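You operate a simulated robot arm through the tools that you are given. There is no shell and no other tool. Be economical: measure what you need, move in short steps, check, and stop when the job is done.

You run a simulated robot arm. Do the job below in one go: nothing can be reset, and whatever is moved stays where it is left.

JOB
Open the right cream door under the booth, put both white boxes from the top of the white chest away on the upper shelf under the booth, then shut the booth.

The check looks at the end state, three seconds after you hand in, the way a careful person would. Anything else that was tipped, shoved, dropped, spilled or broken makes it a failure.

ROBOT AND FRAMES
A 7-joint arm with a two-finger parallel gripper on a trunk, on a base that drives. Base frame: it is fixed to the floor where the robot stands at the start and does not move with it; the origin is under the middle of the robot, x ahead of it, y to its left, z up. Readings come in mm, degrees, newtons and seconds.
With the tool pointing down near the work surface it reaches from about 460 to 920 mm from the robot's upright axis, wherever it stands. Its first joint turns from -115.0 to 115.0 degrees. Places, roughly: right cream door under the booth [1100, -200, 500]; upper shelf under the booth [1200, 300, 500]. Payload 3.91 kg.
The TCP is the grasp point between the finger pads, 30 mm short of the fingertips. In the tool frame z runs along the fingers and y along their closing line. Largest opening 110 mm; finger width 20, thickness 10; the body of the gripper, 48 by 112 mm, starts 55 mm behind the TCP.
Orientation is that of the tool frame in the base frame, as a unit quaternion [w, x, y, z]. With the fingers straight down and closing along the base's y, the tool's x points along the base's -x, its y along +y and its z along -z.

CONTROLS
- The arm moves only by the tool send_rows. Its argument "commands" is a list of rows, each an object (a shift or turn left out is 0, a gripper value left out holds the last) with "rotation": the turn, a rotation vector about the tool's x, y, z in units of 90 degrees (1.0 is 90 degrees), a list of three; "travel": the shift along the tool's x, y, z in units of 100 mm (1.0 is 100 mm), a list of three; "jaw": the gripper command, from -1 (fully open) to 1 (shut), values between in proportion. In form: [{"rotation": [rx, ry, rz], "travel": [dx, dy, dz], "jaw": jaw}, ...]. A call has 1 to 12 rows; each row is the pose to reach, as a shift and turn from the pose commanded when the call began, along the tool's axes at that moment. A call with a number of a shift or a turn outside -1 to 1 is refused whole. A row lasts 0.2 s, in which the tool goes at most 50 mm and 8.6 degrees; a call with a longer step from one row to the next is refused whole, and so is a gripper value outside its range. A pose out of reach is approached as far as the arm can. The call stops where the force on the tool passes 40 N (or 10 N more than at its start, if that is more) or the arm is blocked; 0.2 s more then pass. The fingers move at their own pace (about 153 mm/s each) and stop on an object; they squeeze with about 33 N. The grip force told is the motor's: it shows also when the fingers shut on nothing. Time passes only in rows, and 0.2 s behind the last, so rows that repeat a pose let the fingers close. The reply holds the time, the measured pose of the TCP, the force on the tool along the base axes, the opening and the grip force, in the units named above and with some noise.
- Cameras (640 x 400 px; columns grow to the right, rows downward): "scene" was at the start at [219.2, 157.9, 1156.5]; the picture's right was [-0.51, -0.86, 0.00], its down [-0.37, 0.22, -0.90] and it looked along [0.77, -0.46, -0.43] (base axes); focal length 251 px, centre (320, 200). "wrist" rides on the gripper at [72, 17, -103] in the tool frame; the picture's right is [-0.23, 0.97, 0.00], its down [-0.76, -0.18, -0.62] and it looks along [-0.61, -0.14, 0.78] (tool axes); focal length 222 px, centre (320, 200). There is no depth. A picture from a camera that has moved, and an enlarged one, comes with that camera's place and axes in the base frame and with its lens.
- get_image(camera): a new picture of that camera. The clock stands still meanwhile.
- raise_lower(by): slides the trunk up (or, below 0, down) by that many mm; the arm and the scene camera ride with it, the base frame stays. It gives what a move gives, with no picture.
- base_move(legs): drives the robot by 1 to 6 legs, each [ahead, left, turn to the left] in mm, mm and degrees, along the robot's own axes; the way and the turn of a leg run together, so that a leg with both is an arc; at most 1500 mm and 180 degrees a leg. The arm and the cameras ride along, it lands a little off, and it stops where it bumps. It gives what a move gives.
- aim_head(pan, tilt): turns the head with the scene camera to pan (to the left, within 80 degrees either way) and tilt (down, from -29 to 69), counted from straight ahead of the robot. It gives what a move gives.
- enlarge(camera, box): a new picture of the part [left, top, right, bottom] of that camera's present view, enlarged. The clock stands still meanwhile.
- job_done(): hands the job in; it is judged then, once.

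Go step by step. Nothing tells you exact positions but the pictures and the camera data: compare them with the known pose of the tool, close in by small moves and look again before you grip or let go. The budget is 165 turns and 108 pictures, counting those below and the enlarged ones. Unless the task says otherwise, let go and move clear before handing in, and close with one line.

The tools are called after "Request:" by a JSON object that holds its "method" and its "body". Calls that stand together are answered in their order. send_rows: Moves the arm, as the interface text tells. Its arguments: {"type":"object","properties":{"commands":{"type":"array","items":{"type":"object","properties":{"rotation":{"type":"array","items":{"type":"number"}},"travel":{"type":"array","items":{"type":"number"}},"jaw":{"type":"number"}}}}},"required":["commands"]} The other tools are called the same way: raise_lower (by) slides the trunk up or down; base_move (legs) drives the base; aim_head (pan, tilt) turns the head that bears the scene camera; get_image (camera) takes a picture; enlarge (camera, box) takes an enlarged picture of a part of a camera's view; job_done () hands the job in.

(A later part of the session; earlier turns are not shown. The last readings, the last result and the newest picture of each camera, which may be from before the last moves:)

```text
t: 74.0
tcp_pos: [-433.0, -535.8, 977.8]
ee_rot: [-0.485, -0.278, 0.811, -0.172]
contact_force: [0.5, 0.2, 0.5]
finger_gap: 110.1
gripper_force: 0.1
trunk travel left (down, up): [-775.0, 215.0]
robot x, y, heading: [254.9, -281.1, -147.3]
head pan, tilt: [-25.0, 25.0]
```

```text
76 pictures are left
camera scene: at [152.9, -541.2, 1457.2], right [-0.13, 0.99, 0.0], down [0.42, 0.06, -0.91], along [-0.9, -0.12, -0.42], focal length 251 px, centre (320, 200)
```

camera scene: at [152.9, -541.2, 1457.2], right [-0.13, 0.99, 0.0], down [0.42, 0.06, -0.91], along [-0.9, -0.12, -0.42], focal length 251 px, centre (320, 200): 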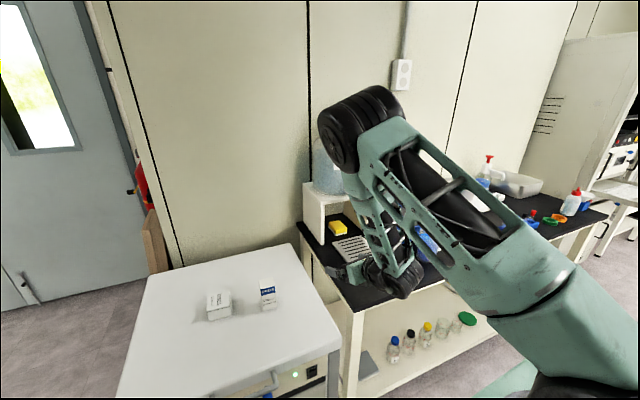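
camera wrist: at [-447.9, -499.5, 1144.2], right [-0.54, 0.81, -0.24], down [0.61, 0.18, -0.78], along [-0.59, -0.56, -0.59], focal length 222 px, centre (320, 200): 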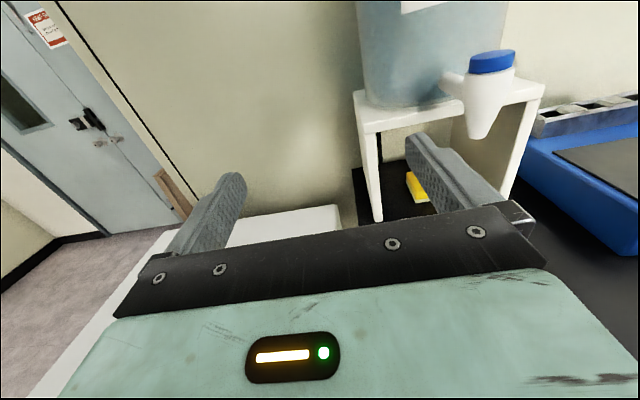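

The elbow is fully folded: the arm is too low relative to the trunk. I'll raise the TCP relative to the trunk (and later lower the trunk instead).

Request:
{"method": "send_rows", "body": {"commands": [{"travel": [0.35, 0, -0.1]}, {"travel": [0.7, 0, -0.2]}, {"travel": [1.0, 0, -0.3]}]}}

Request:
{"method": "send_rows", "body": {"commands": [{"travel": [0.35, 0, -0.1]}, {"travel": [0.7, 0, -0.2]}, {"travel": [1.0, 0, -0.3]}]}}

```text
t: 74.8
tcp_pos: [-449.3, -546.2, 1080.5]
ee_rot: [-0.485, -0.278, 0.811, -0.172]
contact_force: [-0.3, -0.1, 0.1]
finger_gap: 110.0
gripper_force: 0.0
trunk travel left (down, up): [-775.0, 215.0]
robot x, y, heading: [253.9, -279.7, -147.3]
head pan, tilt: [-25.0, 25.0]
```

```text
t: 75.6
tcp_pos: [-465.0, -557.6, 1183.5]
ee_rot: [-0.487, -0.278, 0.81, -0.172]
contact_force: [0.6, 0.1, 0.6]
finger_gap: 110.1
gripper_force: 0.0
trunk travel left (down, up): [-775.0, 215.0]
robot x, y, heading: [253.9, -277.2, -147.4]
head pan, tilt: [-25.0, 25.0]
```

Request:
{"method": "send_rows", "body": {"commands": [{"travel": [0.05, -0.35, 0.08], "rotation": [-0.05, 0, 0.027]}, {"travel": [0.08, -0.7, 0.16], "rotation": [-0.105, 0.001, 0.055]}, {"travel": [0.11, -1.0, 0.23], "rotation": [-0.105, 0.001, 0.055]}]}}

```text
t: 76.4
tcp_pos: [-425.9, -649.2, 1181.0]
ee_rot: [-0.5, -0.198, 0.834, -0.125]
contact_force: [-0.7, 1.1, 1.2]
finger_gap: 110.1
gripper_force: 0.0
trunk travel left (down, up): [-775.0, 215.0]
robot x, y, heading: [252.8, -278.8, -147.3]
head pan, tilt: [-25.0, 25.0]
```

Request:
{"method": "send_rows", "body": {"commands": [{"travel": [0, -0.4, 0]}, {"travel": [0, -0.8, 0]}, {"travel": [0, -1.0, 0]}]}}

Request:
{"method": "send_rows", "body": {"commands": [{"travel": [0, -0.22, 0.03]}]}}

Request:
{"method": "raise_lower", "body": {"by": -250}}

Request:
{"method": "get_image", "body": {"camera": "wrist"}}

Request:
{"method": "get_image", "body": {"camera": "scene"}}

```text
t: 77.2
tcp_pos: [-378.2, -743.4, 1182.5]
ee_rot: [-0.501, -0.201, 0.832, -0.126]
contact_force: [-0.2, 0.3, -0.1]
finger_gap: 110.2
gripper_force: 0.1
trunk travel left (down, up): [-775.0, 215.0]
robot x, y, heading: [256.0, -279.0, -147.2]
head pan, tilt: [-25.0, 25.0]
```

```text
t: 77.6
tcp_pos: [-371.0, -763.7, 1179.7]
ee_rot: [-0.501, -0.201, 0.833, -0.125]
contact_force: [-1.4, -0.4, 0.0]
finger_gap: 110.0
gripper_force: 0.1
trunk travel left (down, up): [-775.0, 215.0]
robot x, y, heading: [254.2, -281.4, -147.6]
head pan, tilt: [-25.0, 25.0]
```

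```text
t: 80.2
tcp_pos: [-370.7, -764.0, 929.6]
ee_rot: [-0.5, -0.201, 0.833, -0.125]
contact_force: [0.3, -0.1, 0.1]
finger_gap: 110.1
gripper_force: 0.0
trunk travel left (down, up): [-525.0, 465.0]
robot x, y, heading: [252.0, -280.2, -147.2]
head pan, tilt: [-25.0, 25.0]
```

```text
75 pictures are left
camera wrist: at [-327.4, -721.5, 1044.1], right [-0.35, 0.91, -0.21], down [0.89, 0.26, -0.38], along [-0.29, -0.32, -0.9], focal length 222 px, centre (320, 200)
```

wrist: 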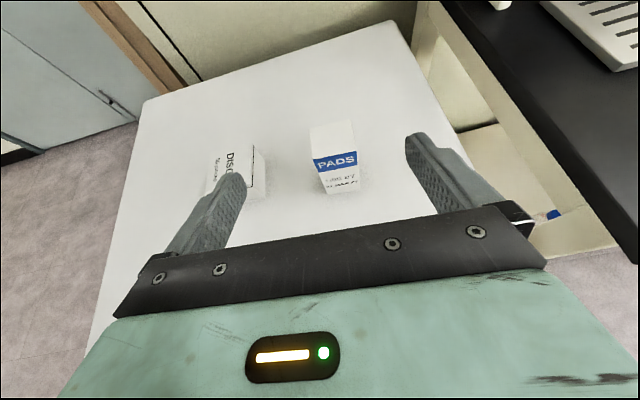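

```text
74 pictures are left
camera scene: at [152.9, -541.2, 1207.3], right [-0.13, 0.99, 0.0], down [0.42, 0.06, -0.91], along [-0.9, -0.12, -0.42], focal length 251 px, centre (320, 200)
```

scene: 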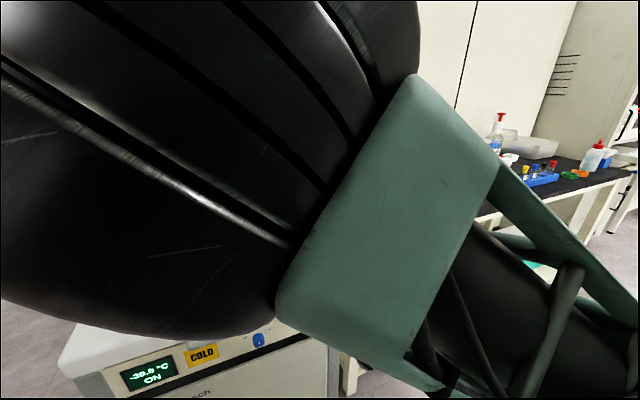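

Projection agrees with the picture. Lowering to the pre-grasp, then advancing along the tool axis onto PADS.

Request:
{"method": "raise_lower", "body": {"by": -53}}

Request:
{"method": "send_rows", "body": {"commands": [{"travel": [0, 0.046, 0.3], "jaw": -0.6}, {"travel": [0, 0.046, 0.6], "jaw": -0.6}, {"travel": [0, 0.046, 0.8], "jaw": -0.6}, {"travel": [0, 0.046, 0.8], "jaw": -0.6}]}}

Request:
{"method": "get_image", "body": {"camera": "wrist"}}

```text
t: 81.2
tcp_pos: [-371.9, -762.9, 876.6]
ee_rot: [-0.5, -0.201, 0.833, -0.125]
contact_force: [0.0, 0.0, 0.2]
finger_gap: 110.1
gripper_force: 0.1
trunk travel left (down, up): [-472.0, 518.0]
robot x, y, heading: [257.1, -280.5, -147.0]
head pan, tilt: [-25.0, 25.0]
```

```text
t: 82.2
tcp_pos: [-433.7, -791.7, 840.8]
ee_rot: [-0.5, -0.201, 0.833, -0.126]
contact_force: [-0.7, -0.5, 0.0]
finger_gap: 88.3
gripper_force: 0.0
trunk travel left (down, up): [-472.0, 518.0]
robot x, y, heading: [259.4, -280.7, -147.4]
head pan, tilt: [-25.0, 25.0]
```

```text
73 pictures are left
camera wrist: at [-391.0, -749.4, 954.0], right [-0.35, 0.91, -0.21], down [0.89, 0.26, -0.38], along [-0.29, -0.32, -0.9], focal length 222 px, centre (320, 200)
```

wrist: 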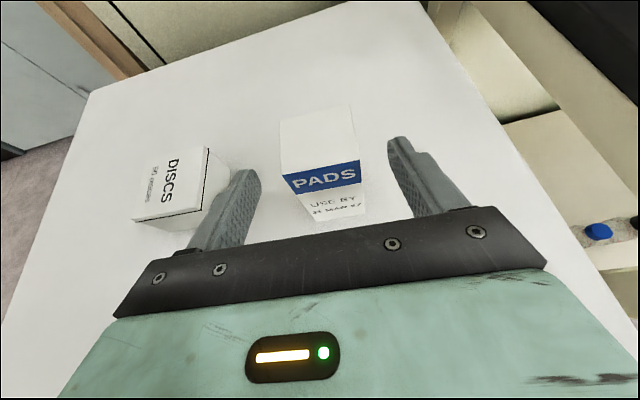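

Request:
{"method": "send_rows", "body": {"commands": [{"travel": [0, 0, 0.15], "jaw": -0.6}, {"travel": [0, 0, 0.3], "jaw": -0.6}, {"travel": [0, 0, 0.3], "jaw": 0.5}, {"travel": [0, 0, 0.3], "jaw": 0.5}, {"travel": [0, 0, 0.3], "jaw": 0.5}]}}

Request:
{"method": "get_image", "body": {"camera": "wrist"}}

```text
t: 83.3
tcp_pos: [-459.1, -804.9, 823.7]
ee_rot: [-0.5, -0.202, 0.833, -0.126]
contact_force: [-0.1, -0.9, -1.1]
finger_gap: 49.2
gripper_force: 33.1
trunk travel left (down, up): [-472.0, 518.0]
robot x, y, heading: [254.6, -280.1, -147.5]
head pan, tilt: [-25.0, 25.0]
```

```text
72 pictures are left
camera wrist: at [-414.7, -762.7, 938.8], right [-0.35, 0.91, -0.21], down [0.89, 0.26, -0.38], along [-0.29, -0.32, -0.9], focal length 222 px, centre (320, 200)
```

wrist: 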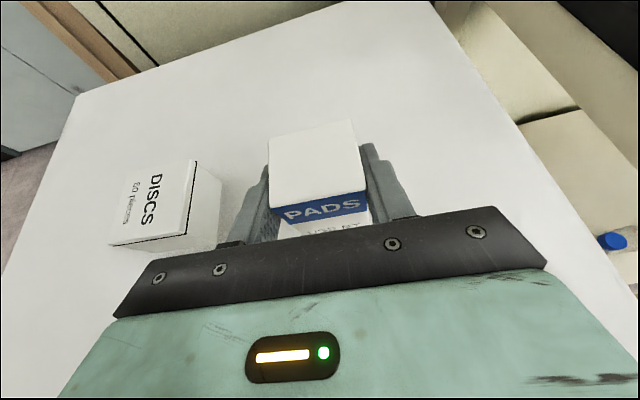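

PADS is gripped (49 mm). I'll lift it with the trunk and drive to a spot with room to turn.

Request:
{"method": "raise_lower", "body": {"by": 260}}

Request:
{"method": "base_move", "body": {"legs": [[150, 128, 0], [0, 0, 90], [0, 0, 94]]}}

Request:
{"method": "aim_head", "body": {"pan": 10, "tilt": 45}}

Request:
{"method": "get_image", "body": {"camera": "scene"}}

Request:
{"method": "get_image", "body": {"camera": "wrist"}}

```text
t: 86.0
tcp_pos: [-458.2, -805.3, 1084.8]
ee_rot: [-0.501, -0.201, 0.833, -0.125]
contact_force: [-0.2, -0.1, -1.2]
finger_gap: 49.0
gripper_force: 32.8
trunk travel left (down, up): [-732.0, 258.0]
robot x, y, heading: [255.2, -282.4, -147.2]
head pan, tilt: [-25.0, 25.0]
```

```text
t: 95.4
tcp_pos: [873.0, 104.4, 1085.8]
ee_rot: [-0.142, 0.826, 0.229, 0.496]
contact_force: [-0.9, -1.1, -0.4]
finger_gap: 49.1
gripper_force: 33.0
trunk travel left (down, up): [-732.0, 258.0]
robot x, y, heading: [196.1, -466.1, 36.5]
head pan, tilt: [-25.0, 25.0]
```

```text
t: 96.4
tcp_pos: [872.1, 105.4, 1084.7]
ee_rot: [-0.142, 0.825, 0.229, 0.496]
contact_force: [-0.3, -0.3, -0.1]
finger_gap: 49.1
gripper_force: 33.1
trunk travel left (down, up): [-732.0, 258.0]
robot x, y, heading: [197.6, -468.2, 36.2]
head pan, tilt: [10.0, 45.0]
```

```text
71 pictures are left
camera scene: at [242.2, -158.3, 1383.7], right [0.72, -0.69, 0.0], down [-0.49, -0.51, -0.71], along [0.49, 0.51, -0.71], focal length 251 px, centre (320, 200)
```

scene: 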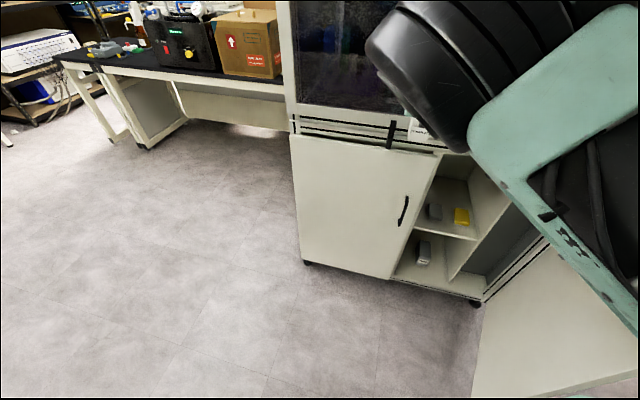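

```text
70 pictures are left
camera wrist: at [833.1, 60.3, 1198.9], right [0.41, -0.89, -0.21], down [-0.87, -0.32, -0.38], along [0.27, 0.34, -0.9], focal length 222 px, centre (320, 200)
```

wrist: 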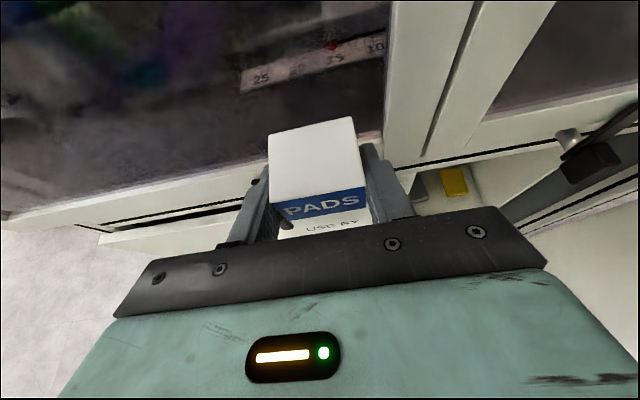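

The box is close to the glass, so I'll retract the arm 110 mm and shift the base right before lowering.

Request:
{"method": "send_rows", "body": {"commands": [{"travel": [-0.2, 0, -0.37]}, {"travel": [-0.38, 0, -0.7]}, {"travel": [-0.516, 0, -0.97]}]}}

Request:
{"method": "base_move", "body": {"legs": [[-20, -150, 0]]}}

Request:
{"method": "aim_head", "body": {"pan": 0, "tilt": 50}}

Request:
{"method": "get_image", "body": {"camera": "scene"}}

Request:
{"method": "get_image", "body": {"camera": "wrist"}}

```text
t: 97.2
tcp_pos: [778.6, 47.9, 1085.0]
ee_rot: [-0.142, 0.826, 0.229, 0.496]
contact_force: [0.6, -0.9, -1.7]
finger_gap: 49.2
gripper_force: 32.8
trunk travel left (down, up): [-732.0, 258.0]
robot x, y, heading: [194.4, -465.4, 36.4]
head pan, tilt: [10.0, 45.0]
```

```text
t: 98.6
tcp_pos: [850.5, -81.8, 1084.3]
ee_rot: [-0.143, 0.825, 0.23, 0.496]
contact_force: [-0.4, 0.1, -0.9]
finger_gap: 49.0
gripper_force: 32.4
trunk travel left (down, up): [-732.0, 258.0]
robot x, y, heading: [267.5, -601.0, 36.1]
head pan, tilt: [10.0, 45.0]
```

```text
t: 99.3
tcp_pos: [850.6, -81.9, 1084.5]
ee_rot: [-0.143, 0.825, 0.23, 0.496]
contact_force: [0.0, 0.7, -1.0]
finger_gap: 49.0
gripper_force: 32.5
trunk travel left (down, up): [-732.0, 258.0]
robot x, y, heading: [269.4, -600.2, 36.5]
head pan, tilt: [0.0, 50.0]
```

```text
69 pictures are left
camera scene: at [320.9, -303.6, 1376.8], right [0.6, -0.8, 0.0], down [-0.61, -0.46, -0.64], along [0.52, 0.38, -0.77], focal length 251 px, centre (320, 200)
```

scene: 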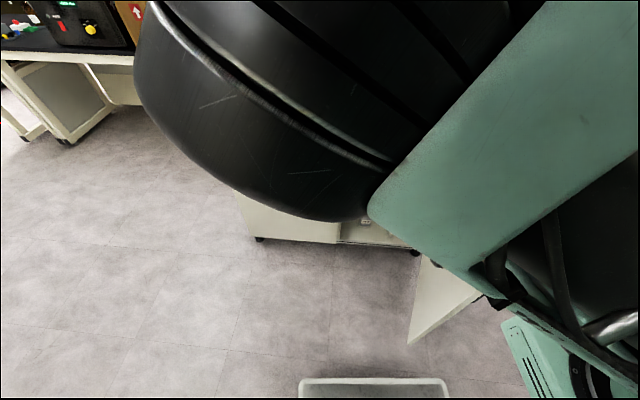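

```text
68 pictures are left
camera wrist: at [811.6, -127.9, 1198.4], right [0.42, -0.89, -0.21], down [-0.87, -0.32, -0.38], along [0.27, 0.34, -0.9], focal length 222 px, centre (320, 200)
```

wrist: 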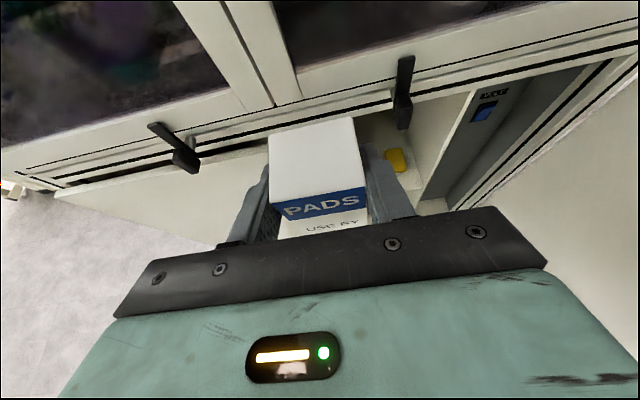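

I'll shift the base left so the open door won't be in the way, and bring the arm right by the same amount.

Request:
{"method": "base_move", "body": {"legs": [[0, 150, 0]]}}

Request:
{"method": "send_rows", "body": {"commands": [{"travel": [0, 0.35, 0]}, {"travel": [0, 0.7, 0]}, {"travel": [0, 1.0, 0]}]}}

Request:
{"method": "raise_lower", "body": {"by": -230}}

Request:
{"method": "raise_lower", "body": {"by": -230}}

Request:
{"method": "get_image", "body": {"camera": "wrist"}}

Request:
{"method": "get_image", "body": {"camera": "scene"}}

```text
t: 100.7
tcp_pos: [759.7, 39.2, 1083.1]
ee_rot: [-0.143, 0.826, 0.23, 0.495]
contact_force: [-0.6, 0.2, -0.1]
finger_gap: 49.2
gripper_force: 33.2
trunk travel left (down, up): [-732.0, 258.0]
robot x, y, heading: [178.5, -477.3, 36.6]
head pan, tilt: [0.0, 50.0]
```

```text
t: 101.5
tcp_pos: [811.2, -44.2, 1084.6]
ee_rot: [-0.143, 0.825, 0.23, 0.496]
contact_force: [0.1, 0.0, 0.2]
finger_gap: 49.2
gripper_force: 32.8
trunk travel left (down, up): [-732.0, 258.0]
robot x, y, heading: [178.2, -475.5, 36.7]
head pan, tilt: [0.0, 50.0]
```

```text
t: 103.9
tcp_pos: [810.0, -45.3, 854.6]
ee_rot: [-0.143, 0.825, 0.23, 0.496]
contact_force: [0.4, 0.4, 0.6]
finger_gap: 49.0
gripper_force: 33.2
trunk travel left (down, up): [-502.0, 488.0]
robot x, y, heading: [178.0, -476.3, 36.5]
head pan, tilt: [0.0, 50.0]
```

```text
t: 106.3
tcp_pos: [809.5, -43.1, 624.2]
ee_rot: [-0.143, 0.825, 0.23, 0.496]
contact_force: [0.0, -0.4, 1.0]
finger_gap: 48.9
gripper_force: 33.0
trunk travel left (down, up): [-272.0, 718.0]
robot x, y, heading: [179.8, -476.8, 36.7]
head pan, tilt: [0.0, 50.0]
```

```text
67 pictures are left
camera wrist: at [771.1, -89.2, 738.5], right [0.41, -0.89, -0.21], down [-0.87, -0.32, -0.38], along [0.27, 0.34, -0.9], focal length 222 px, centre (320, 200)
```

wrist: 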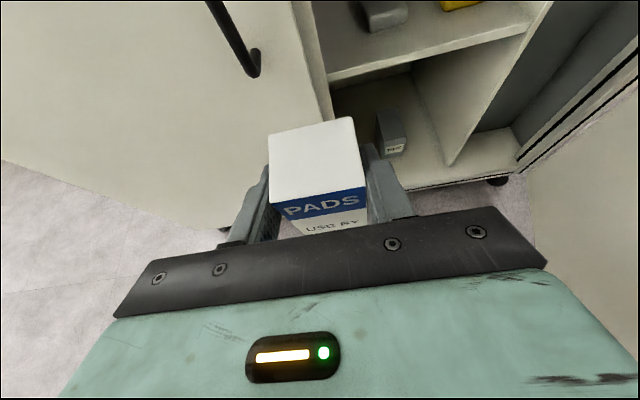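

```text
66 pictures are left
camera scene: at [230.1, -180.8, 916.8], right [0.59, -0.8, 0.0], down [-0.62, -0.46, -0.64], along [0.52, 0.38, -0.77], focal length 251 px, centre (320, 200)
```

scene: 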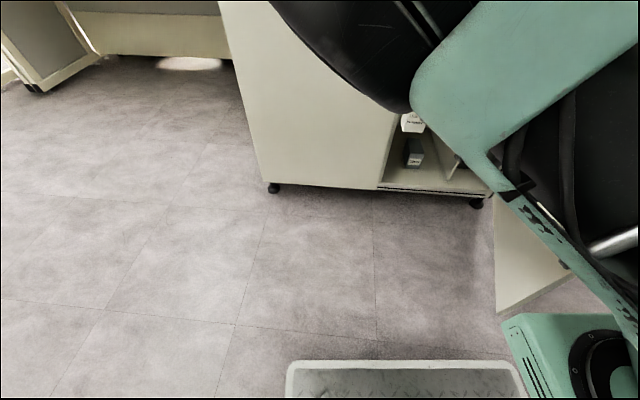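

TCP is about 190 mm in front of the door plane. I'll move right 58 and forward 80 to look at the shelf contents with the wrist camera.

Request:
{"method": "send_rows", "body": {"commands": [{"travel": [0.1, 0.2, 0.2]}, {"travel": [0.25, 0.4, 0.45]}, {"travel": [0.4, 0.58, 0.7]}, {"travel": [0.4, 0.58, 0.7]}]}}

Request:
{"method": "get_image", "body": {"camera": "wrist"}}

```text
t: 107.3
tcp_pos: [912.0, -51.2, 628.2]
ee_rot: [-0.142, 0.825, 0.23, 0.496]
contact_force: [-0.7, -0.5, -0.7]
finger_gap: 49.0
gripper_force: 33.6
trunk travel left (down, up): [-272.0, 718.0]
robot x, y, heading: [179.0, -478.9, 36.5]
head pan, tilt: [0.0, 50.0]
```

```text
65 pictures are left
camera wrist: at [871.7, -95.8, 741.4], right [0.41, -0.89, -0.21], down [-0.87, -0.32, -0.38], along [0.27, 0.34, -0.9], focal length 222 px, centre (320, 200)
```

wrist: 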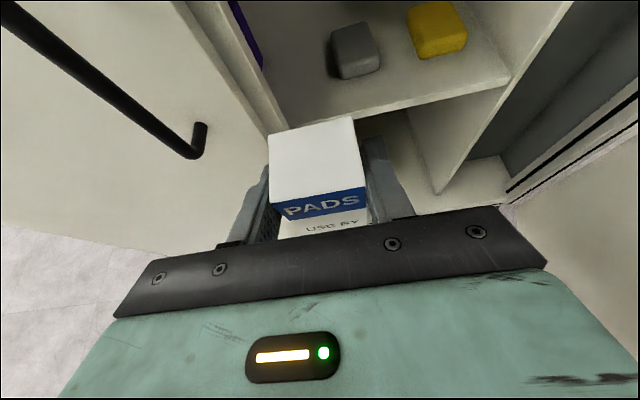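

Request:
{"method": "enlarge", "body": {"camera": "wrist", "box": [180, 0, 540, 200]}}

```text
1.78 times, centred on (360, 100) of wrist
camera zoom: at [871.7, -95.8, 741.4], right [0.41, -0.89, -0.21], down [-0.87, -0.32, -0.38], along [0.27, 0.34, -0.9], focal length 395 px, centre (249, 378)
```

zoom: 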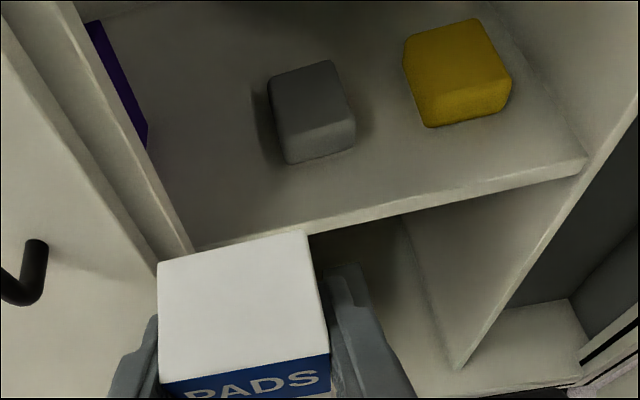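

The shelf holds a grey block (A≈88–142 mm right of the seam, depth ≥88), a yellow one (A≈185–250) and something purple far left. I'll set PADS in the free front strip at A≈65–70, depth≈56; first shift right slightly and drive forward 110 mm.

Request:
{"method": "send_rows", "body": {"commands": [{"travel": [0.06, 0.17, -0.03]}, {"travel": [0.06, 0.17, -0.03]}]}}

Request:
{"method": "base_move", "body": {"legs": [[110, 0, 0]]}}

Request:
{"method": "get_image", "body": {"camera": "wrist"}}

```text
t: 107.9
tcp_pos: [919.3, -64.9, 634.6]
ee_rot: [-0.142, 0.825, 0.23, 0.496]
contact_force: [-0.2, -1.1, -1.5]
finger_gap: 49.0
gripper_force: 33.1
trunk travel left (down, up): [-272.0, 718.0]
robot x, y, heading: [179.5, -474.0, 36.5]
head pan, tilt: [0.0, 50.0]
```

```text
t: 109.1
tcp_pos: [1007.6, 1.6, 633.2]
ee_rot: [-0.143, 0.825, 0.231, 0.495]
contact_force: [-0.8, 0.1, 0.4]
finger_gap: 49.2
gripper_force: 32.9
trunk travel left (down, up): [-272.0, 718.0]
robot x, y, heading: [266.6, -413.6, 36.6]
head pan, tilt: [0.0, 50.0]
```

```text
63 pictures are left
camera wrist: at [968.1, -43.1, 748.4], right [0.42, -0.89, -0.21], down [-0.87, -0.32, -0.38], along [0.27, 0.34, -0.9], focal length 222 px, centre (320, 200)
```

wrist: 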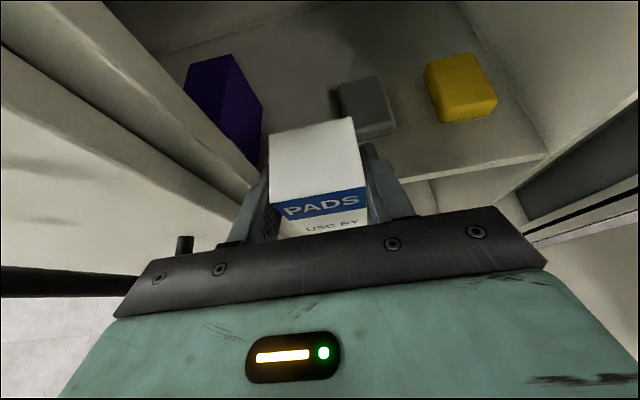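

Re-triangulating from the two views: the shelf surface is nearer z≈510 with its front edge ~50 mm behind the door face, and the blocks start at depth ≈120. I'll put PADS at A≈185 (in front of the gap), leaving the left zone for DISCS.

Request:
{"method": "send_rows", "body": {"commands": [{"travel": [0, 0.35, 0]}, {"travel": [0, 0.7, 0]}, {"travel": [0, 1.0, 0]}]}}

Request:
{"method": "send_rows", "body": {"commands": [{"travel": [0, 0.16, 0]}, {"travel": [0.14, 0.16, 0.26]}, {"travel": [0.28, 0.16, 0.53]}, {"travel": [0.28, 0.16, 0.53]}]}}

Request:
{"method": "get_image", "body": {"camera": "wrist"}}

```text
t: 109.9
tcp_pos: [1058.8, -83.9, 632.4]
ee_rot: [-0.143, 0.825, 0.231, 0.495]
contact_force: [-0.3, 0.0, -0.6]
finger_gap: 49.0
gripper_force: 32.7
trunk travel left (down, up): [-272.0, 718.0]
robot x, y, heading: [263.5, -410.4, 36.7]
head pan, tilt: [0.0, 50.0]
```

```text
t: 110.9
tcp_pos: [1118.8, -66.6, 634.8]
ee_rot: [-0.142, 0.825, 0.229, 0.496]
contact_force: [-0.3, -0.2, -0.3]
finger_gap: 49.3
gripper_force: 32.8
trunk travel left (down, up): [-272.0, 718.0]
robot x, y, heading: [268.4, -412.2, 36.5]
head pan, tilt: [0.0, 50.0]
```

```text
62 pictures are left
camera wrist: at [1080.0, -112.6, 747.3], right [0.42, -0.89, -0.21], down [-0.87, -0.32, -0.38], along [0.27, 0.34, -0.9], focal length 222 px, centre (320, 200)
```

wrist: 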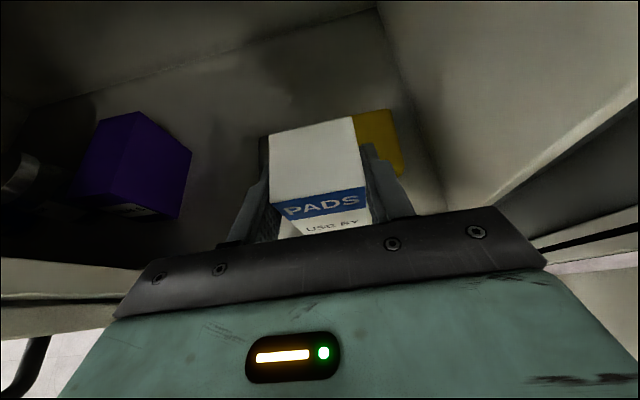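

Request:
{"method": "send_rows", "body": {"commands": [{"travel": [0.09, 0, 0.17]}, {"travel": [0.09, 0, 0.17]}]}}

Request:
{"method": "raise_lower", "body": {"by": -45}}

Request:
{"method": "get_image", "body": {"camera": "wrist"}}

Request:
{"method": "get_image", "body": {"camera": "scene"}}

```text
t: 111.5
tcp_pos: [1133.7, -57.1, 632.4]
ee_rot: [-0.143, 0.825, 0.23, 0.495]
contact_force: [0.0, 0.3, -1.7]
finger_gap: 48.9
gripper_force: 33.3
trunk travel left (down, up): [-272.0, 718.0]
robot x, y, heading: [266.1, -411.1, 36.6]
head pan, tilt: [0.0, 50.0]
```

```text
t: 112.4
tcp_pos: [1134.6, -57.1, 586.1]
ee_rot: [-0.142, 0.826, 0.23, 0.495]
contact_force: [0.1, -0.1, 0.1]
finger_gap: 49.0
gripper_force: 33.0
trunk travel left (down, up): [-227.0, 763.0]
robot x, y, heading: [268.7, -410.1, 36.8]
head pan, tilt: [0.0, 50.0]
```

```text
61 pictures are left
camera wrist: at [1095.4, -102.4, 701.9], right [0.42, -0.89, -0.21], down [-0.87, -0.32, -0.38], along [0.27, 0.34, -0.9], focal length 222 px, centre (320, 200)
```

wrist: 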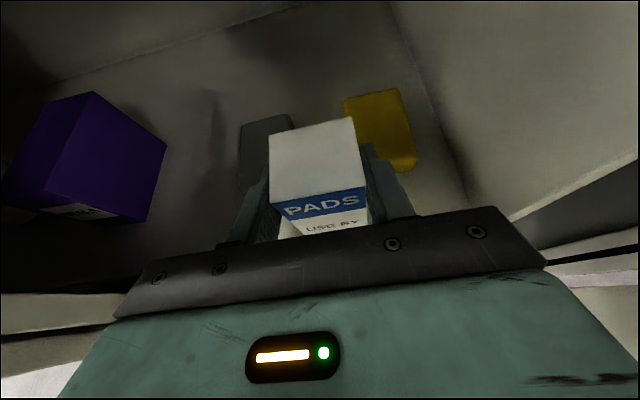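

```text
60 pictures are left
camera scene: at [318.5, -114.9, 871.7], right [0.6, -0.8, 0.0], down [-0.62, -0.46, -0.64], along [0.52, 0.38, -0.77], focal length 251 px, centre (320, 200)
```

scene: 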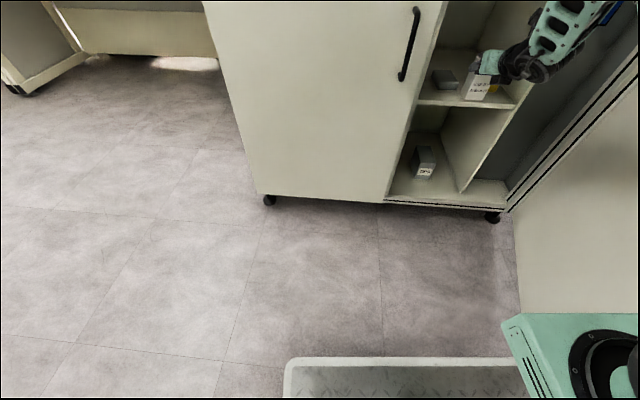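

Request:
{"method": "enlarge", "body": {"camera": "scene", "box": [400, 30, 560, 130]}}

```text
4.00 times, centred on (480, 80) of scene
camera zoom: at [318.5, -114.9, 871.7], right [0.6, -0.8, 0.0], down [-0.62, -0.46, -0.64], along [0.52, 0.38, -0.77], focal length 1005 px, centre (-320, 680)
```

zoom: 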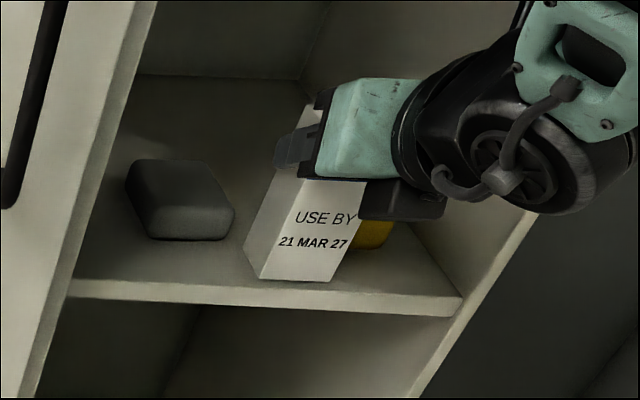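

Request:
{"method": "raise_lower", "body": {"by": -11}}

Request:
{"method": "raise_lower", "body": {"by": -5}}

Request:
{"method": "enlarge", "body": {"camera": "scene", "box": [400, 30, 560, 130]}}

```text
t: 113.0
tcp_pos: [1135.0, -56.4, 583.3]
ee_rot: [-0.145, 0.822, 0.23, 0.499]
contact_force: [1.6, 1.5, 30.5]
finger_gap: 49.5
gripper_force: 33.1
trunk travel left (down, up): [-216.0, 774.0]
robot x, y, heading: [268.1, -409.7, 36.7]
head pan, tilt: [0.0, 50.0]
```

```text
t: 113.5
tcp_pos: [1135.3, -57.9, 574.4]
ee_rot: [-0.143, 0.824, 0.23, 0.497]
contact_force: [2.5, -1.4, 29.1]
finger_gap: 49.2
gripper_force: 32.6
trunk travel left (down, up): [-211.0, 779.0]
robot x, y, heading: [266.3, -406.9, 36.4]
head pan, tilt: [0.0, 50.0]
```

```text
4.00 times, centred on (480, 80) of scene
camera zoom: at [317.8, -115.3, 856.0], right [0.6, -0.8, 0.0], down [-0.61, -0.46, -0.64], along [0.52, 0.38, -0.77], focal length 1005 px, centre (-320, 680)
```

zoom: 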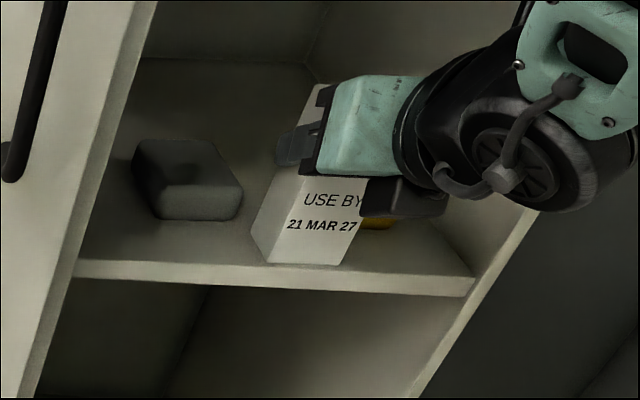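

PADS stands on the shelf (contact felt). Releasing and backing out along the tool's horizontal.

Request:
{"method": "send_rows", "body": {"commands": [{"jaw": 0.0}, {"jaw": -0.3}, {"jaw": -0.3}]}}

Request:
{"method": "enlarge", "body": {"camera": "scene", "box": [400, 30, 560, 130]}}

Request:
{"method": "get_image", "body": {"camera": "wrist"}}

```text
t: 114.3
tcp_pos: [1133.9, -57.3, 572.0]
ee_rot: [-0.143, 0.826, 0.23, 0.495]
contact_force: [-0.2, -0.2, -0.3]
finger_gap: 71.4
gripper_force: 0.0
trunk travel left (down, up): [-211.0, 779.0]
robot x, y, heading: [265.1, -409.0, 36.9]
head pan, tilt: [0.0, 50.0]
```

```text
4.00 times, centred on (480, 80) of scene
camera zoom: at [318.5, -114.9, 855.7], right [0.6, -0.8, 0.0], down [-0.62, -0.46, -0.64], along [0.52, 0.38, -0.77], focal length 1005 px, centre (-320, 680)
```

zoom: 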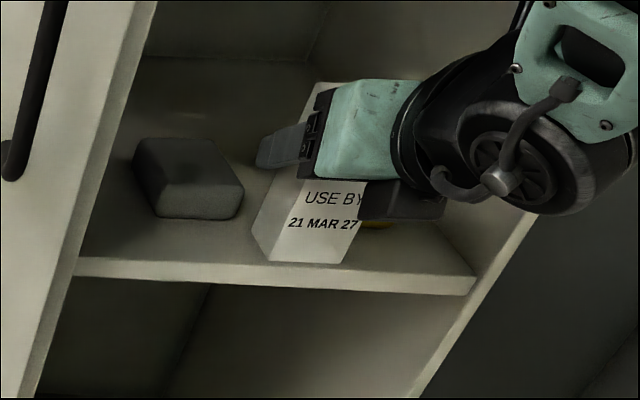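

```text
56 pictures are left
camera wrist: at [1095.3, -102.3, 685.4], right [0.42, -0.89, -0.21], down [-0.87, -0.32, -0.38], along [0.27, 0.34, -0.9], focal length 222 px, centre (320, 200)
```

wrist: 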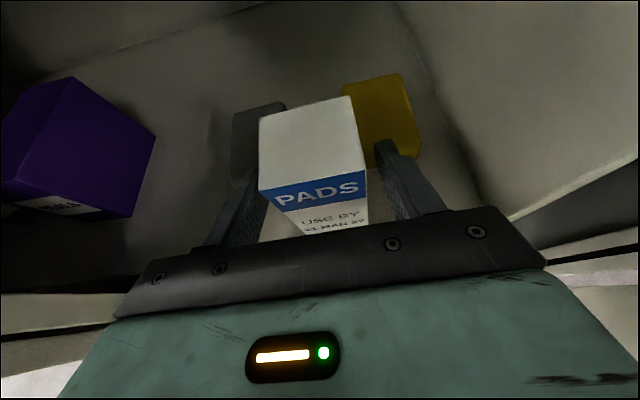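

Request:
{"method": "send_rows", "body": {"commands": [{"travel": [0, 0, -0.3]}, {"travel": [0, 0, -0.65]}, {"travel": [0, 0, -1.0]}]}}

Request:
{"method": "base_move", "body": {"legs": [[-160, 0, 0]]}}

Request:
{"method": "get_image", "body": {"camera": "scene"}}

Request:
{"method": "get_image", "body": {"camera": "wrist"}}

```text
t: 115.1
tcp_pos: [1057.9, -105.5, 619.1]
ee_rot: [-0.144, 0.825, 0.231, 0.495]
contact_force: [0.2, -0.1, -0.7]
finger_gap: 71.4
gripper_force: 0.1
trunk travel left (down, up): [-211.0, 779.0]
robot x, y, heading: [269.9, -407.6, 36.6]
head pan, tilt: [0.0, 50.0]
```

```text
t: 116.5
tcp_pos: [929.6, -198.5, 618.9]
ee_rot: [-0.143, 0.825, 0.231, 0.496]
contact_force: [-0.4, 0.1, -0.7]
finger_gap: 71.4
gripper_force: 0.0
trunk travel left (down, up): [-211.0, 779.0]
robot x, y, heading: [135.0, -507.9, 36.7]
head pan, tilt: [0.0, 50.0]
```

```text
55 pictures are left
camera scene: at [189.9, -210.4, 855.8], right [0.6, -0.8, 0.0], down [-0.62, -0.46, -0.64], along [0.52, 0.38, -0.77], focal length 251 px, centre (320, 200)
```

scene: 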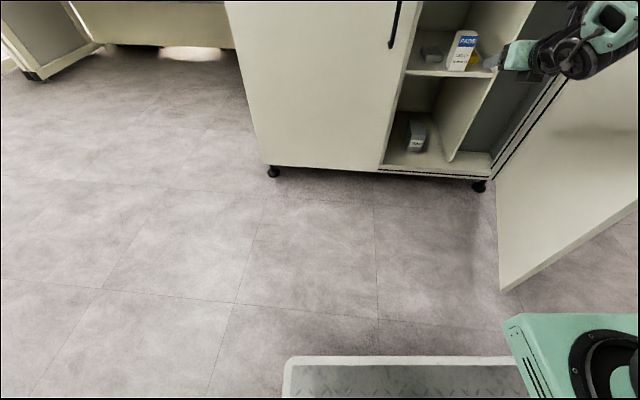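

```text
54 pictures are left
camera wrist: at [890.8, -243.6, 732.4], right [0.42, -0.89, -0.21], down [-0.87, -0.32, -0.38], along [0.27, 0.34, -0.9], focal length 222 px, centre (320, 200)
```

wrist: 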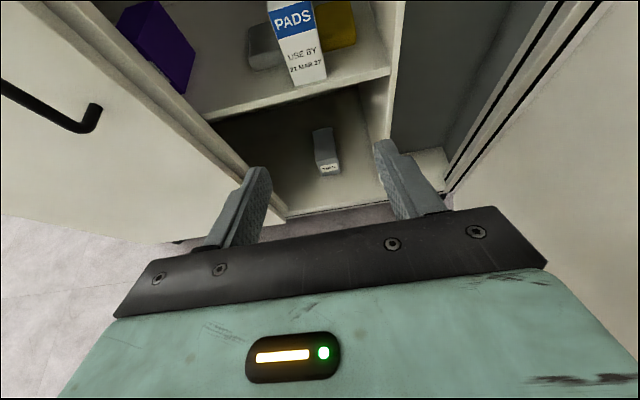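

PADS is upright on the shelf and nothing else moved. Now raising and returning to the chest for DISCS.

Request:
{"method": "raise_lower", "body": {"by": 400}}

Request:
{"method": "raise_lower", "body": {"by": 100}}

Request:
{"method": "base_move", "body": {"legs": [[60, 0, 0], [0, 0, -90], [0, 0, -94], [-70, -67, 0]]}}

```text
t: 120.4
tcp_pos: [930.2, -198.6, 1019.0]
ee_rot: [-0.142, 0.825, 0.23, 0.496]
contact_force: [0.3, -0.6, 0.2]
finger_gap: 71.8
gripper_force: 0.1
trunk travel left (down, up): [-611.0, 379.0]
robot x, y, heading: [138.6, -505.6, 36.6]
head pan, tilt: [0.0, 50.0]
```

```text
t: 121.7
tcp_pos: [929.6, -197.9, 1117.8]
ee_rot: [-0.143, 0.825, 0.23, 0.496]
contact_force: [-0.3, 0.2, -0.2]
finger_gap: 71.3
gripper_force: 0.0
trunk travel left (down, up): [-711.0, 279.0]
robot x, y, heading: [137.1, -507.7, 36.4]
head pan, tilt: [0.0, 50.0]
```

```text
t: 131.2
tcp_pos: [-598.7, -643.5, 1117.8]
ee_rot: [-0.499, -0.21, 0.83, -0.131]
contact_force: [0.4, -0.1, 0.0]
finger_gap: 71.6
gripper_force: 0.0
trunk travel left (down, up): [-711.0, 279.0]
robot x, y, heading: [206.2, -372.1, -146.1]
head pan, tilt: [0.0, 50.0]
```

Request:
{"method": "send_rows", "body": {"commands": [{"travel": [-0.05, -0.35, -0.1]}, {"travel": [-0.1, -0.7, -0.2]}, {"travel": [-0.15, -1.0, -0.28]}]}}

Request:
{"method": "send_rows", "body": {"commands": [{"travel": [-0.05, -0.35, -0.1]}, {"travel": [-0.1, -0.7, -0.2]}, {"travel": [-0.15, -1.0, -0.28]}]}}

Request:
{"method": "send_rows", "body": {"commands": [{"travel": [-0.05, -0.35, -0.1]}, {"travel": [-0.1, -0.7, -0.2]}, {"travel": [-0.15, -1.0, -0.28]}]}}

Request:
{"method": "send_rows", "body": {"commands": [{"travel": [-0.07, -0.35, -0.14]}, {"travel": [-0.15, -0.63, -0.28], "jaw": -1}]}}

```text
t: 131.9
tcp_pos: [-522.7, -715.1, 1119.2]
ee_rot: [-0.499, -0.21, 0.831, -0.131]
contact_force: [-0.6, 0.7, 0.1]
finger_gap: 71.4
gripper_force: 0.2
trunk travel left (down, up): [-711.0, 279.0]
robot x, y, heading: [207.8, -377.1, -146.1]
head pan, tilt: [0.0, 50.0]
```

```text
t: 132.8
tcp_pos: [-448.0, -787.3, 1119.9]
ee_rot: [-0.499, -0.21, 0.831, -0.131]
contact_force: [-0.6, 0.3, -0.4]
finger_gap: 71.6
gripper_force: 0.1
trunk travel left (down, up): [-711.0, 279.0]
robot x, y, heading: [205.4, -376.6, -145.8]
head pan, tilt: [0.0, 50.0]
```

```text
t: 133.6
tcp_pos: [-390.1, -847.1, 1122.0]
ee_rot: [-0.503, -0.191, 0.834, -0.119]
contact_force: [-0.5, 1.0, 0.9]
finger_gap: 71.3
gripper_force: 0.1
trunk travel left (down, up): [-711.0, 279.0]
robot x, y, heading: [205.5, -375.9, -146.1]
head pan, tilt: [0.0, 50.0]
```

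```text
t: 134.2
tcp_pos: [-391.9, -848.9, 1123.0]
ee_rot: [-0.507, -0.142, 0.845, -0.091]
contact_force: [0.4, 0.6, 0.7]
finger_gap: 109.9
gripper_force: 0.0
trunk travel left (down, up): [-711.0, 279.0]
robot x, y, heading: [206.6, -373.0, -146.1]
head pan, tilt: [0.0, 50.0]
stopped in row 2: the arm was blocked; the commanded pose is now the measured one
```

The arm is blocked on its left by the head. I'll bring it back right a little, and turn the base left instead so the arm works in front.

Request:
{"method": "send_rows", "body": {"commands": [{"travel": [0.1, 0.25, 0.15]}, {"travel": [0.2, 0.5, 0.35]}]}}

Request:
{"method": "base_move", "body": {"legs": [[0, 0, 11], [-53, -5, 0]]}}

Request:
{"method": "get_image", "body": {"camera": "wrist"}}

```text
t: 134.8
tcp_pos: [-444.1, -813.8, 1124.4]
ee_rot: [-0.507, -0.143, 0.845, -0.092]
contact_force: [1.0, -0.2, 0.4]
finger_gap: 110.2
gripper_force: 0.1
trunk travel left (down, up): [-711.0, 279.0]
robot x, y, heading: [205.1, -371.4, -145.9]
head pan, tilt: [0.0, 50.0]
```

```text
t: 136.5
tcp_pos: [-315.1, -888.3, 1123.3]
ee_rot: [-0.496, -0.222, 0.828, -0.139]
contact_force: [-0.7, -0.1, -0.2]
finger_gap: 110.1
gripper_force: 0.0
trunk travel left (down, up): [-711.0, 279.0]
robot x, y, heading: [241.1, -334.9, -135.6]
head pan, tilt: [0.0, 50.0]
```

```text
53 pictures are left
camera wrist: at [-273.9, -843.4, 1236.8], right [-0.4, 0.89, -0.21], down [0.87, 0.3, -0.38], along [-0.27, -0.33, -0.9], focal length 222 px, centre (320, 200)
```

wrist: 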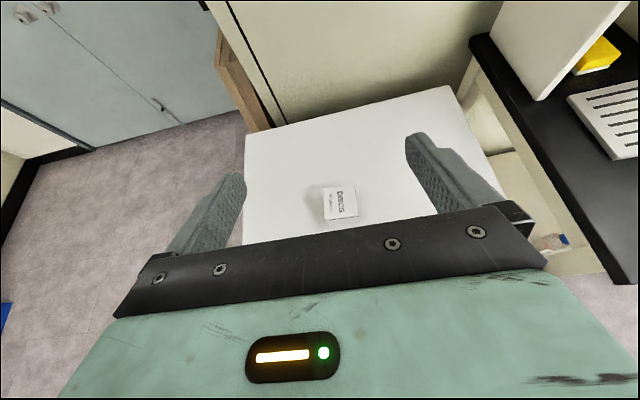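

Request:
{"method": "send_rows", "body": {"commands": [{"travel": [0, -0.14, 0], "rotation": [-0.03, 0, 0.016]}, {"travel": [0, -0.14, 0], "rotation": [-0.03, 0, 0.016]}]}}

Request:
{"method": "raise_lower", "body": {"by": -274}}

Request:
{"method": "get_image", "body": {"camera": "wrist"}}

```text
t: 137.1
tcp_pos: [-307.8, -899.3, 1122.8]
ee_rot: [-0.499, -0.201, 0.833, -0.126]
contact_force: [0.0, -0.6, 0.5]
finger_gap: 110.0
gripper_force: 0.1
trunk travel left (down, up): [-711.0, 279.0]
robot x, y, heading: [237.8, -334.3, -135.3]
head pan, tilt: [0.0, 50.0]
```

```text
t: 139.8
tcp_pos: [-307.8, -900.2, 847.8]
ee_rot: [-0.499, -0.201, 0.833, -0.126]
contact_force: [0.6, 0.0, -0.5]
finger_gap: 109.7
gripper_force: 0.1
trunk travel left (down, up): [-437.0, 553.0]
robot x, y, heading: [242.7, -336.2, -135.4]
head pan, tilt: [0.0, 50.0]
```

```text
52 pictures are left
camera wrist: at [-264.7, -857.0, 962.9], right [-0.35, 0.91, -0.21], down [0.89, 0.26, -0.38], along [-0.29, -0.32, -0.9], focal length 222 px, centre (320, 200)
```

wrist: 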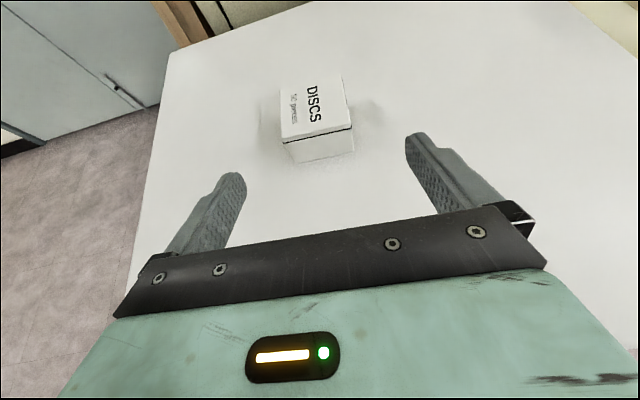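

Request:
{"method": "send_rows", "body": {"commands": [{"travel": [0, 0, 0.35]}, {"travel": [0, 0, 0.7]}, {"travel": [0, 0, 0.9]}, {"travel": [0, 0, 0.9]}]}}

Request:
{"method": "get_image", "body": {"camera": "wrist"}}

```text
t: 140.8
tcp_pos: [-377.9, -936.8, 805.9]
ee_rot: [-0.499, -0.201, 0.833, -0.127]
contact_force: [0.7, 0.0, 0.3]
finger_gap: 110.0
gripper_force: 0.1
trunk travel left (down, up): [-437.0, 553.0]
robot x, y, heading: [241.6, -334.6, -135.2]
head pan, tilt: [0.0, 50.0]
```

```text
51 pictures are left
camera wrist: at [-335.1, -894.4, 919.9], right [-0.35, 0.91, -0.21], down [0.89, 0.26, -0.38], along [-0.29, -0.32, -0.9], focal length 222 px, centre (320, 200)
```

wrist: 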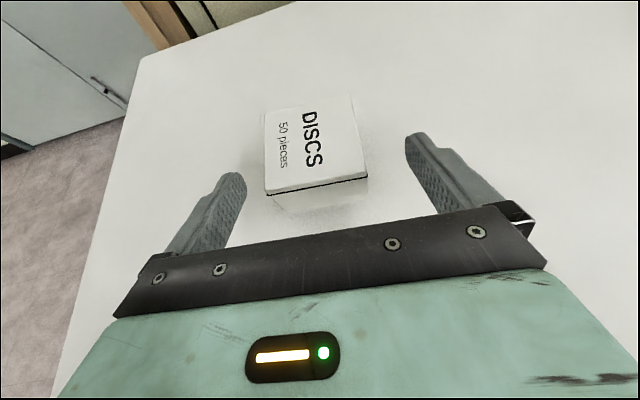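

Request:
{"method": "send_rows", "body": {"commands": [{"travel": [0, 0, 0.15]}, {"travel": [0, 0, 0.27]}, {"travel": [0, 0, 0.27], "jaw": 0.0}, {"travel": [0, 0, 0.27], "jaw": 0.2}, {"travel": [0, 0, 0.27], "jaw": 0.2}, {"travel": [0, 0, 0.27], "jaw": 0.2}]}}

Request:
{"method": "get_image", "body": {"camera": "wrist"}}

```text
t: 142.2
tcp_pos: [-400.7, -947.0, 793.6]
ee_rot: [-0.5, -0.2, 0.833, -0.126]
contact_force: [-0.7, 0.3, 0.1]
finger_gap: 71.3
gripper_force: 33.1
trunk travel left (down, up): [-437.0, 553.0]
robot x, y, heading: [238.8, -333.5, -135.4]
head pan, tilt: [0.0, 50.0]
```

```text
50 pictures are left
camera wrist: at [-356.4, -904.6, 908.1], right [-0.35, 0.91, -0.21], down [0.89, 0.26, -0.38], along [-0.29, -0.32, -0.9], focal length 222 px, centre (320, 200)
```

wrist: 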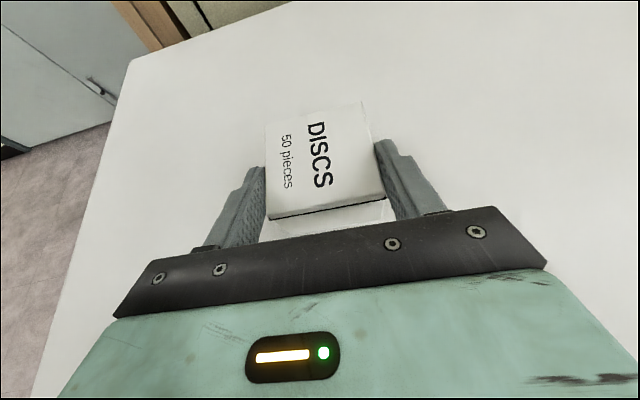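

DISCS is gripped (71 mm). Lifting and checking.

Request:
{"method": "raise_lower", "body": {"by": 60}}

Request:
{"method": "get_image", "body": {"camera": "wrist"}}

Request:
{"method": "raise_lower", "body": {"by": 240}}

```text
t: 143.2
tcp_pos: [-399.6, -946.4, 853.6]
ee_rot: [-0.5, -0.201, 0.833, -0.126]
contact_force: [0.1, 0.0, -0.2]
finger_gap: 71.3
gripper_force: 33.3
trunk travel left (down, up): [-497.0, 493.0]
robot x, y, heading: [239.5, -333.1, -135.1]
head pan, tilt: [0.0, 50.0]
```

```text
49 pictures are left
camera wrist: at [-356.3, -904.6, 968.0], right [-0.35, 0.91, -0.21], down [0.89, 0.26, -0.38], along [-0.29, -0.32, -0.9], focal length 222 px, centre (320, 200)
```

wrist: 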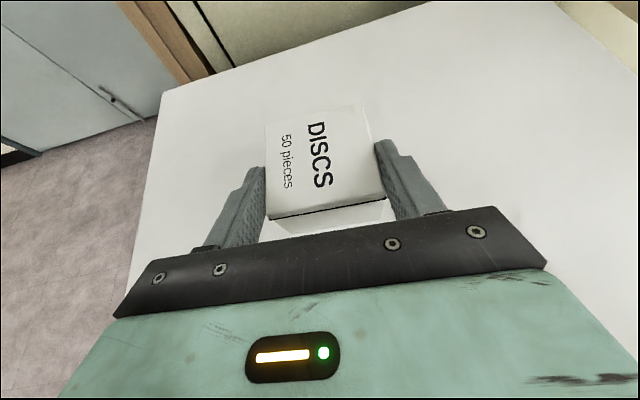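

```text
t: 145.8
tcp_pos: [-399.1, -946.6, 1093.8]
ee_rot: [-0.5, -0.2, 0.833, -0.126]
contact_force: [-0.4, -0.2, -1.0]
finger_gap: 71.3
gripper_force: 32.8
trunk travel left (down, up): [-737.0, 253.0]
robot x, y, heading: [241.1, -335.9, -135.1]
head pan, tilt: [0.0, 50.0]
```

Request:
{"method": "send_rows", "body": {"commands": [{"travel": [-0.17, 0, -0.32], "rotation": [0.06, 0, -0.032]}, {"travel": [-0.34, 0, -0.64], "rotation": [0.123, 0, -0.065]}, {"travel": [-0.5, 0, -0.94], "rotation": [0.14, 0, -0.074]}]}}

```text
t: 146.6
tcp_pos: [-306.0, -896.2, 1094.6]
ee_rot: [-0.481, -0.302, 0.802, -0.188]
contact_force: [-0.1, -0.7, -0.2]
finger_gap: 71.4
gripper_force: 33.1
trunk travel left (down, up): [-737.0, 253.0]
robot x, y, heading: [242.1, -334.1, -135.3]
head pan, tilt: [0.0, 50.0]
```

Request:
{"method": "base_move", "body": {"legs": [[125, 59, 0], [0, 0, 170]]}}

Request:
{"method": "send_rows", "body": {"commands": [{"travel": [0, 0.3, 0]}, {"travel": [0, 0.6, 0]}, {"travel": [0, 0.85, 0]}]}}

Request:
{"method": "get_image", "body": {"camera": "wrist"}}

```text
t: 155.0
tcp_pos: [796.8, 39.9, 1094.5]
ee_rot: [-0.161, 0.817, 0.259, 0.49]
contact_force: [-0.8, -0.3, -1.3]
finger_gap: 71.2
gripper_force: 33.3
trunk travel left (down, up): [-737.0, 253.0]
robot x, y, heading: [192.8, -464.8, 38.7]
head pan, tilt: [0.0, 50.0]
```

```text
t: 155.8
tcp_pos: [844.7, -28.0, 1094.2]
ee_rot: [-0.161, 0.816, 0.259, 0.49]
contact_force: [-0.6, -0.2, -0.1]
finger_gap: 71.2
gripper_force: 33.0
trunk travel left (down, up): [-737.0, 253.0]
robot x, y, heading: [195.3, -466.4, 38.8]
head pan, tilt: [0.0, 50.0]
```

```text
48 pictures are left
camera wrist: at [809.3, -75.4, 1208.0], right [0.48, -0.85, -0.21], down [-0.84, -0.38, -0.38], along [0.24, 0.36, -0.9], focal length 222 px, centre (320, 200)
```

wrist: 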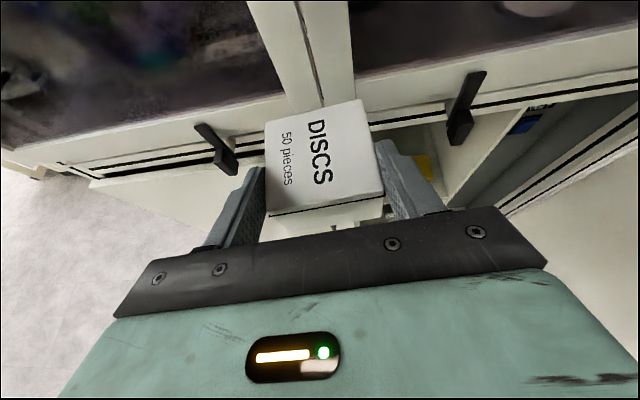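

Request:
{"method": "send_rows", "body": {"commands": [{"travel": [0, 0.3, 0]}, {"travel": [0, 0.62, 0]}, {"travel": [0, 0.62, 0]}]}}

Request:
{"method": "raise_lower", "body": {"by": -400}}

Request:
{"method": "raise_lower", "body": {"by": -104}}

Request:
{"method": "get_image", "body": {"camera": "wrist"}}

Request:
{"method": "get_image", "body": {"camera": "scene"}}

```text
t: 156.6
tcp_pos: [880.4, -81.2, 1093.7]
ee_rot: [-0.161, 0.816, 0.258, 0.491]
contact_force: [0.3, 0.3, -0.6]
finger_gap: 71.4
gripper_force: 32.9
trunk travel left (down, up): [-737.0, 253.0]
robot x, y, heading: [189.2, -460.9, 38.7]
head pan, tilt: [0.0, 50.0]
```

```text
t: 160.4
tcp_pos: [880.4, -80.9, 694.5]
ee_rot: [-0.162, 0.816, 0.259, 0.491]
contact_force: [0.4, -0.9, -0.7]
finger_gap: 71.5
gripper_force: 33.2
trunk travel left (down, up): [-337.0, 653.0]
robot x, y, heading: [197.0, -462.9, 39.0]
head pan, tilt: [0.0, 50.0]
```

```text
t: 161.8
tcp_pos: [879.8, -80.2, 588.9]
ee_rot: [-0.162, 0.816, 0.26, 0.49]
contact_force: [-0.8, -0.6, 0.0]
finger_gap: 71.1
gripper_force: 33.1
trunk travel left (down, up): [-233.0, 757.0]
robot x, y, heading: [195.7, -461.0, 38.7]
head pan, tilt: [0.0, 50.0]
```

```text
47 pictures are left
camera wrist: at [845.1, -128.2, 703.6], right [0.48, -0.85, -0.21], down [-0.84, -0.38, -0.38], along [0.24, 0.36, -0.9], focal length 222 px, centre (320, 200)
```

wrist: 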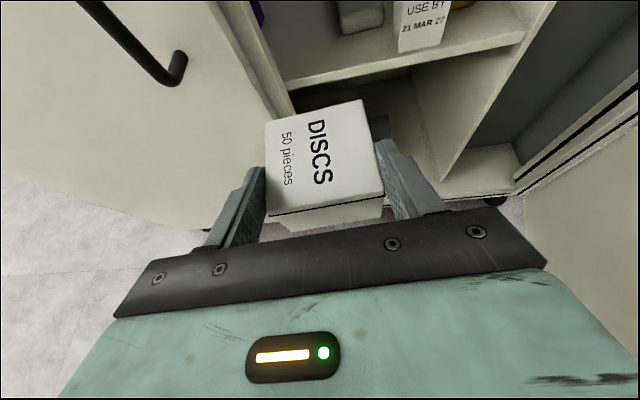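

```text
46 pictures are left
camera scene: at [235.2, -166.3, 877.8], right [0.63, -0.78, 0.0], down [-0.6, -0.48, -0.64], along [0.5, 0.4, -0.77], focal length 251 px, centre (320, 200)
```

scene: 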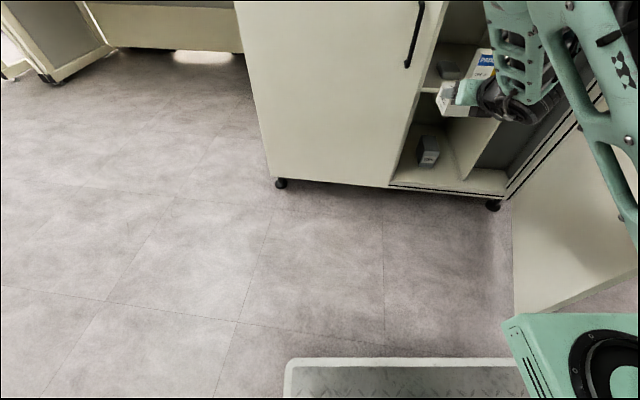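

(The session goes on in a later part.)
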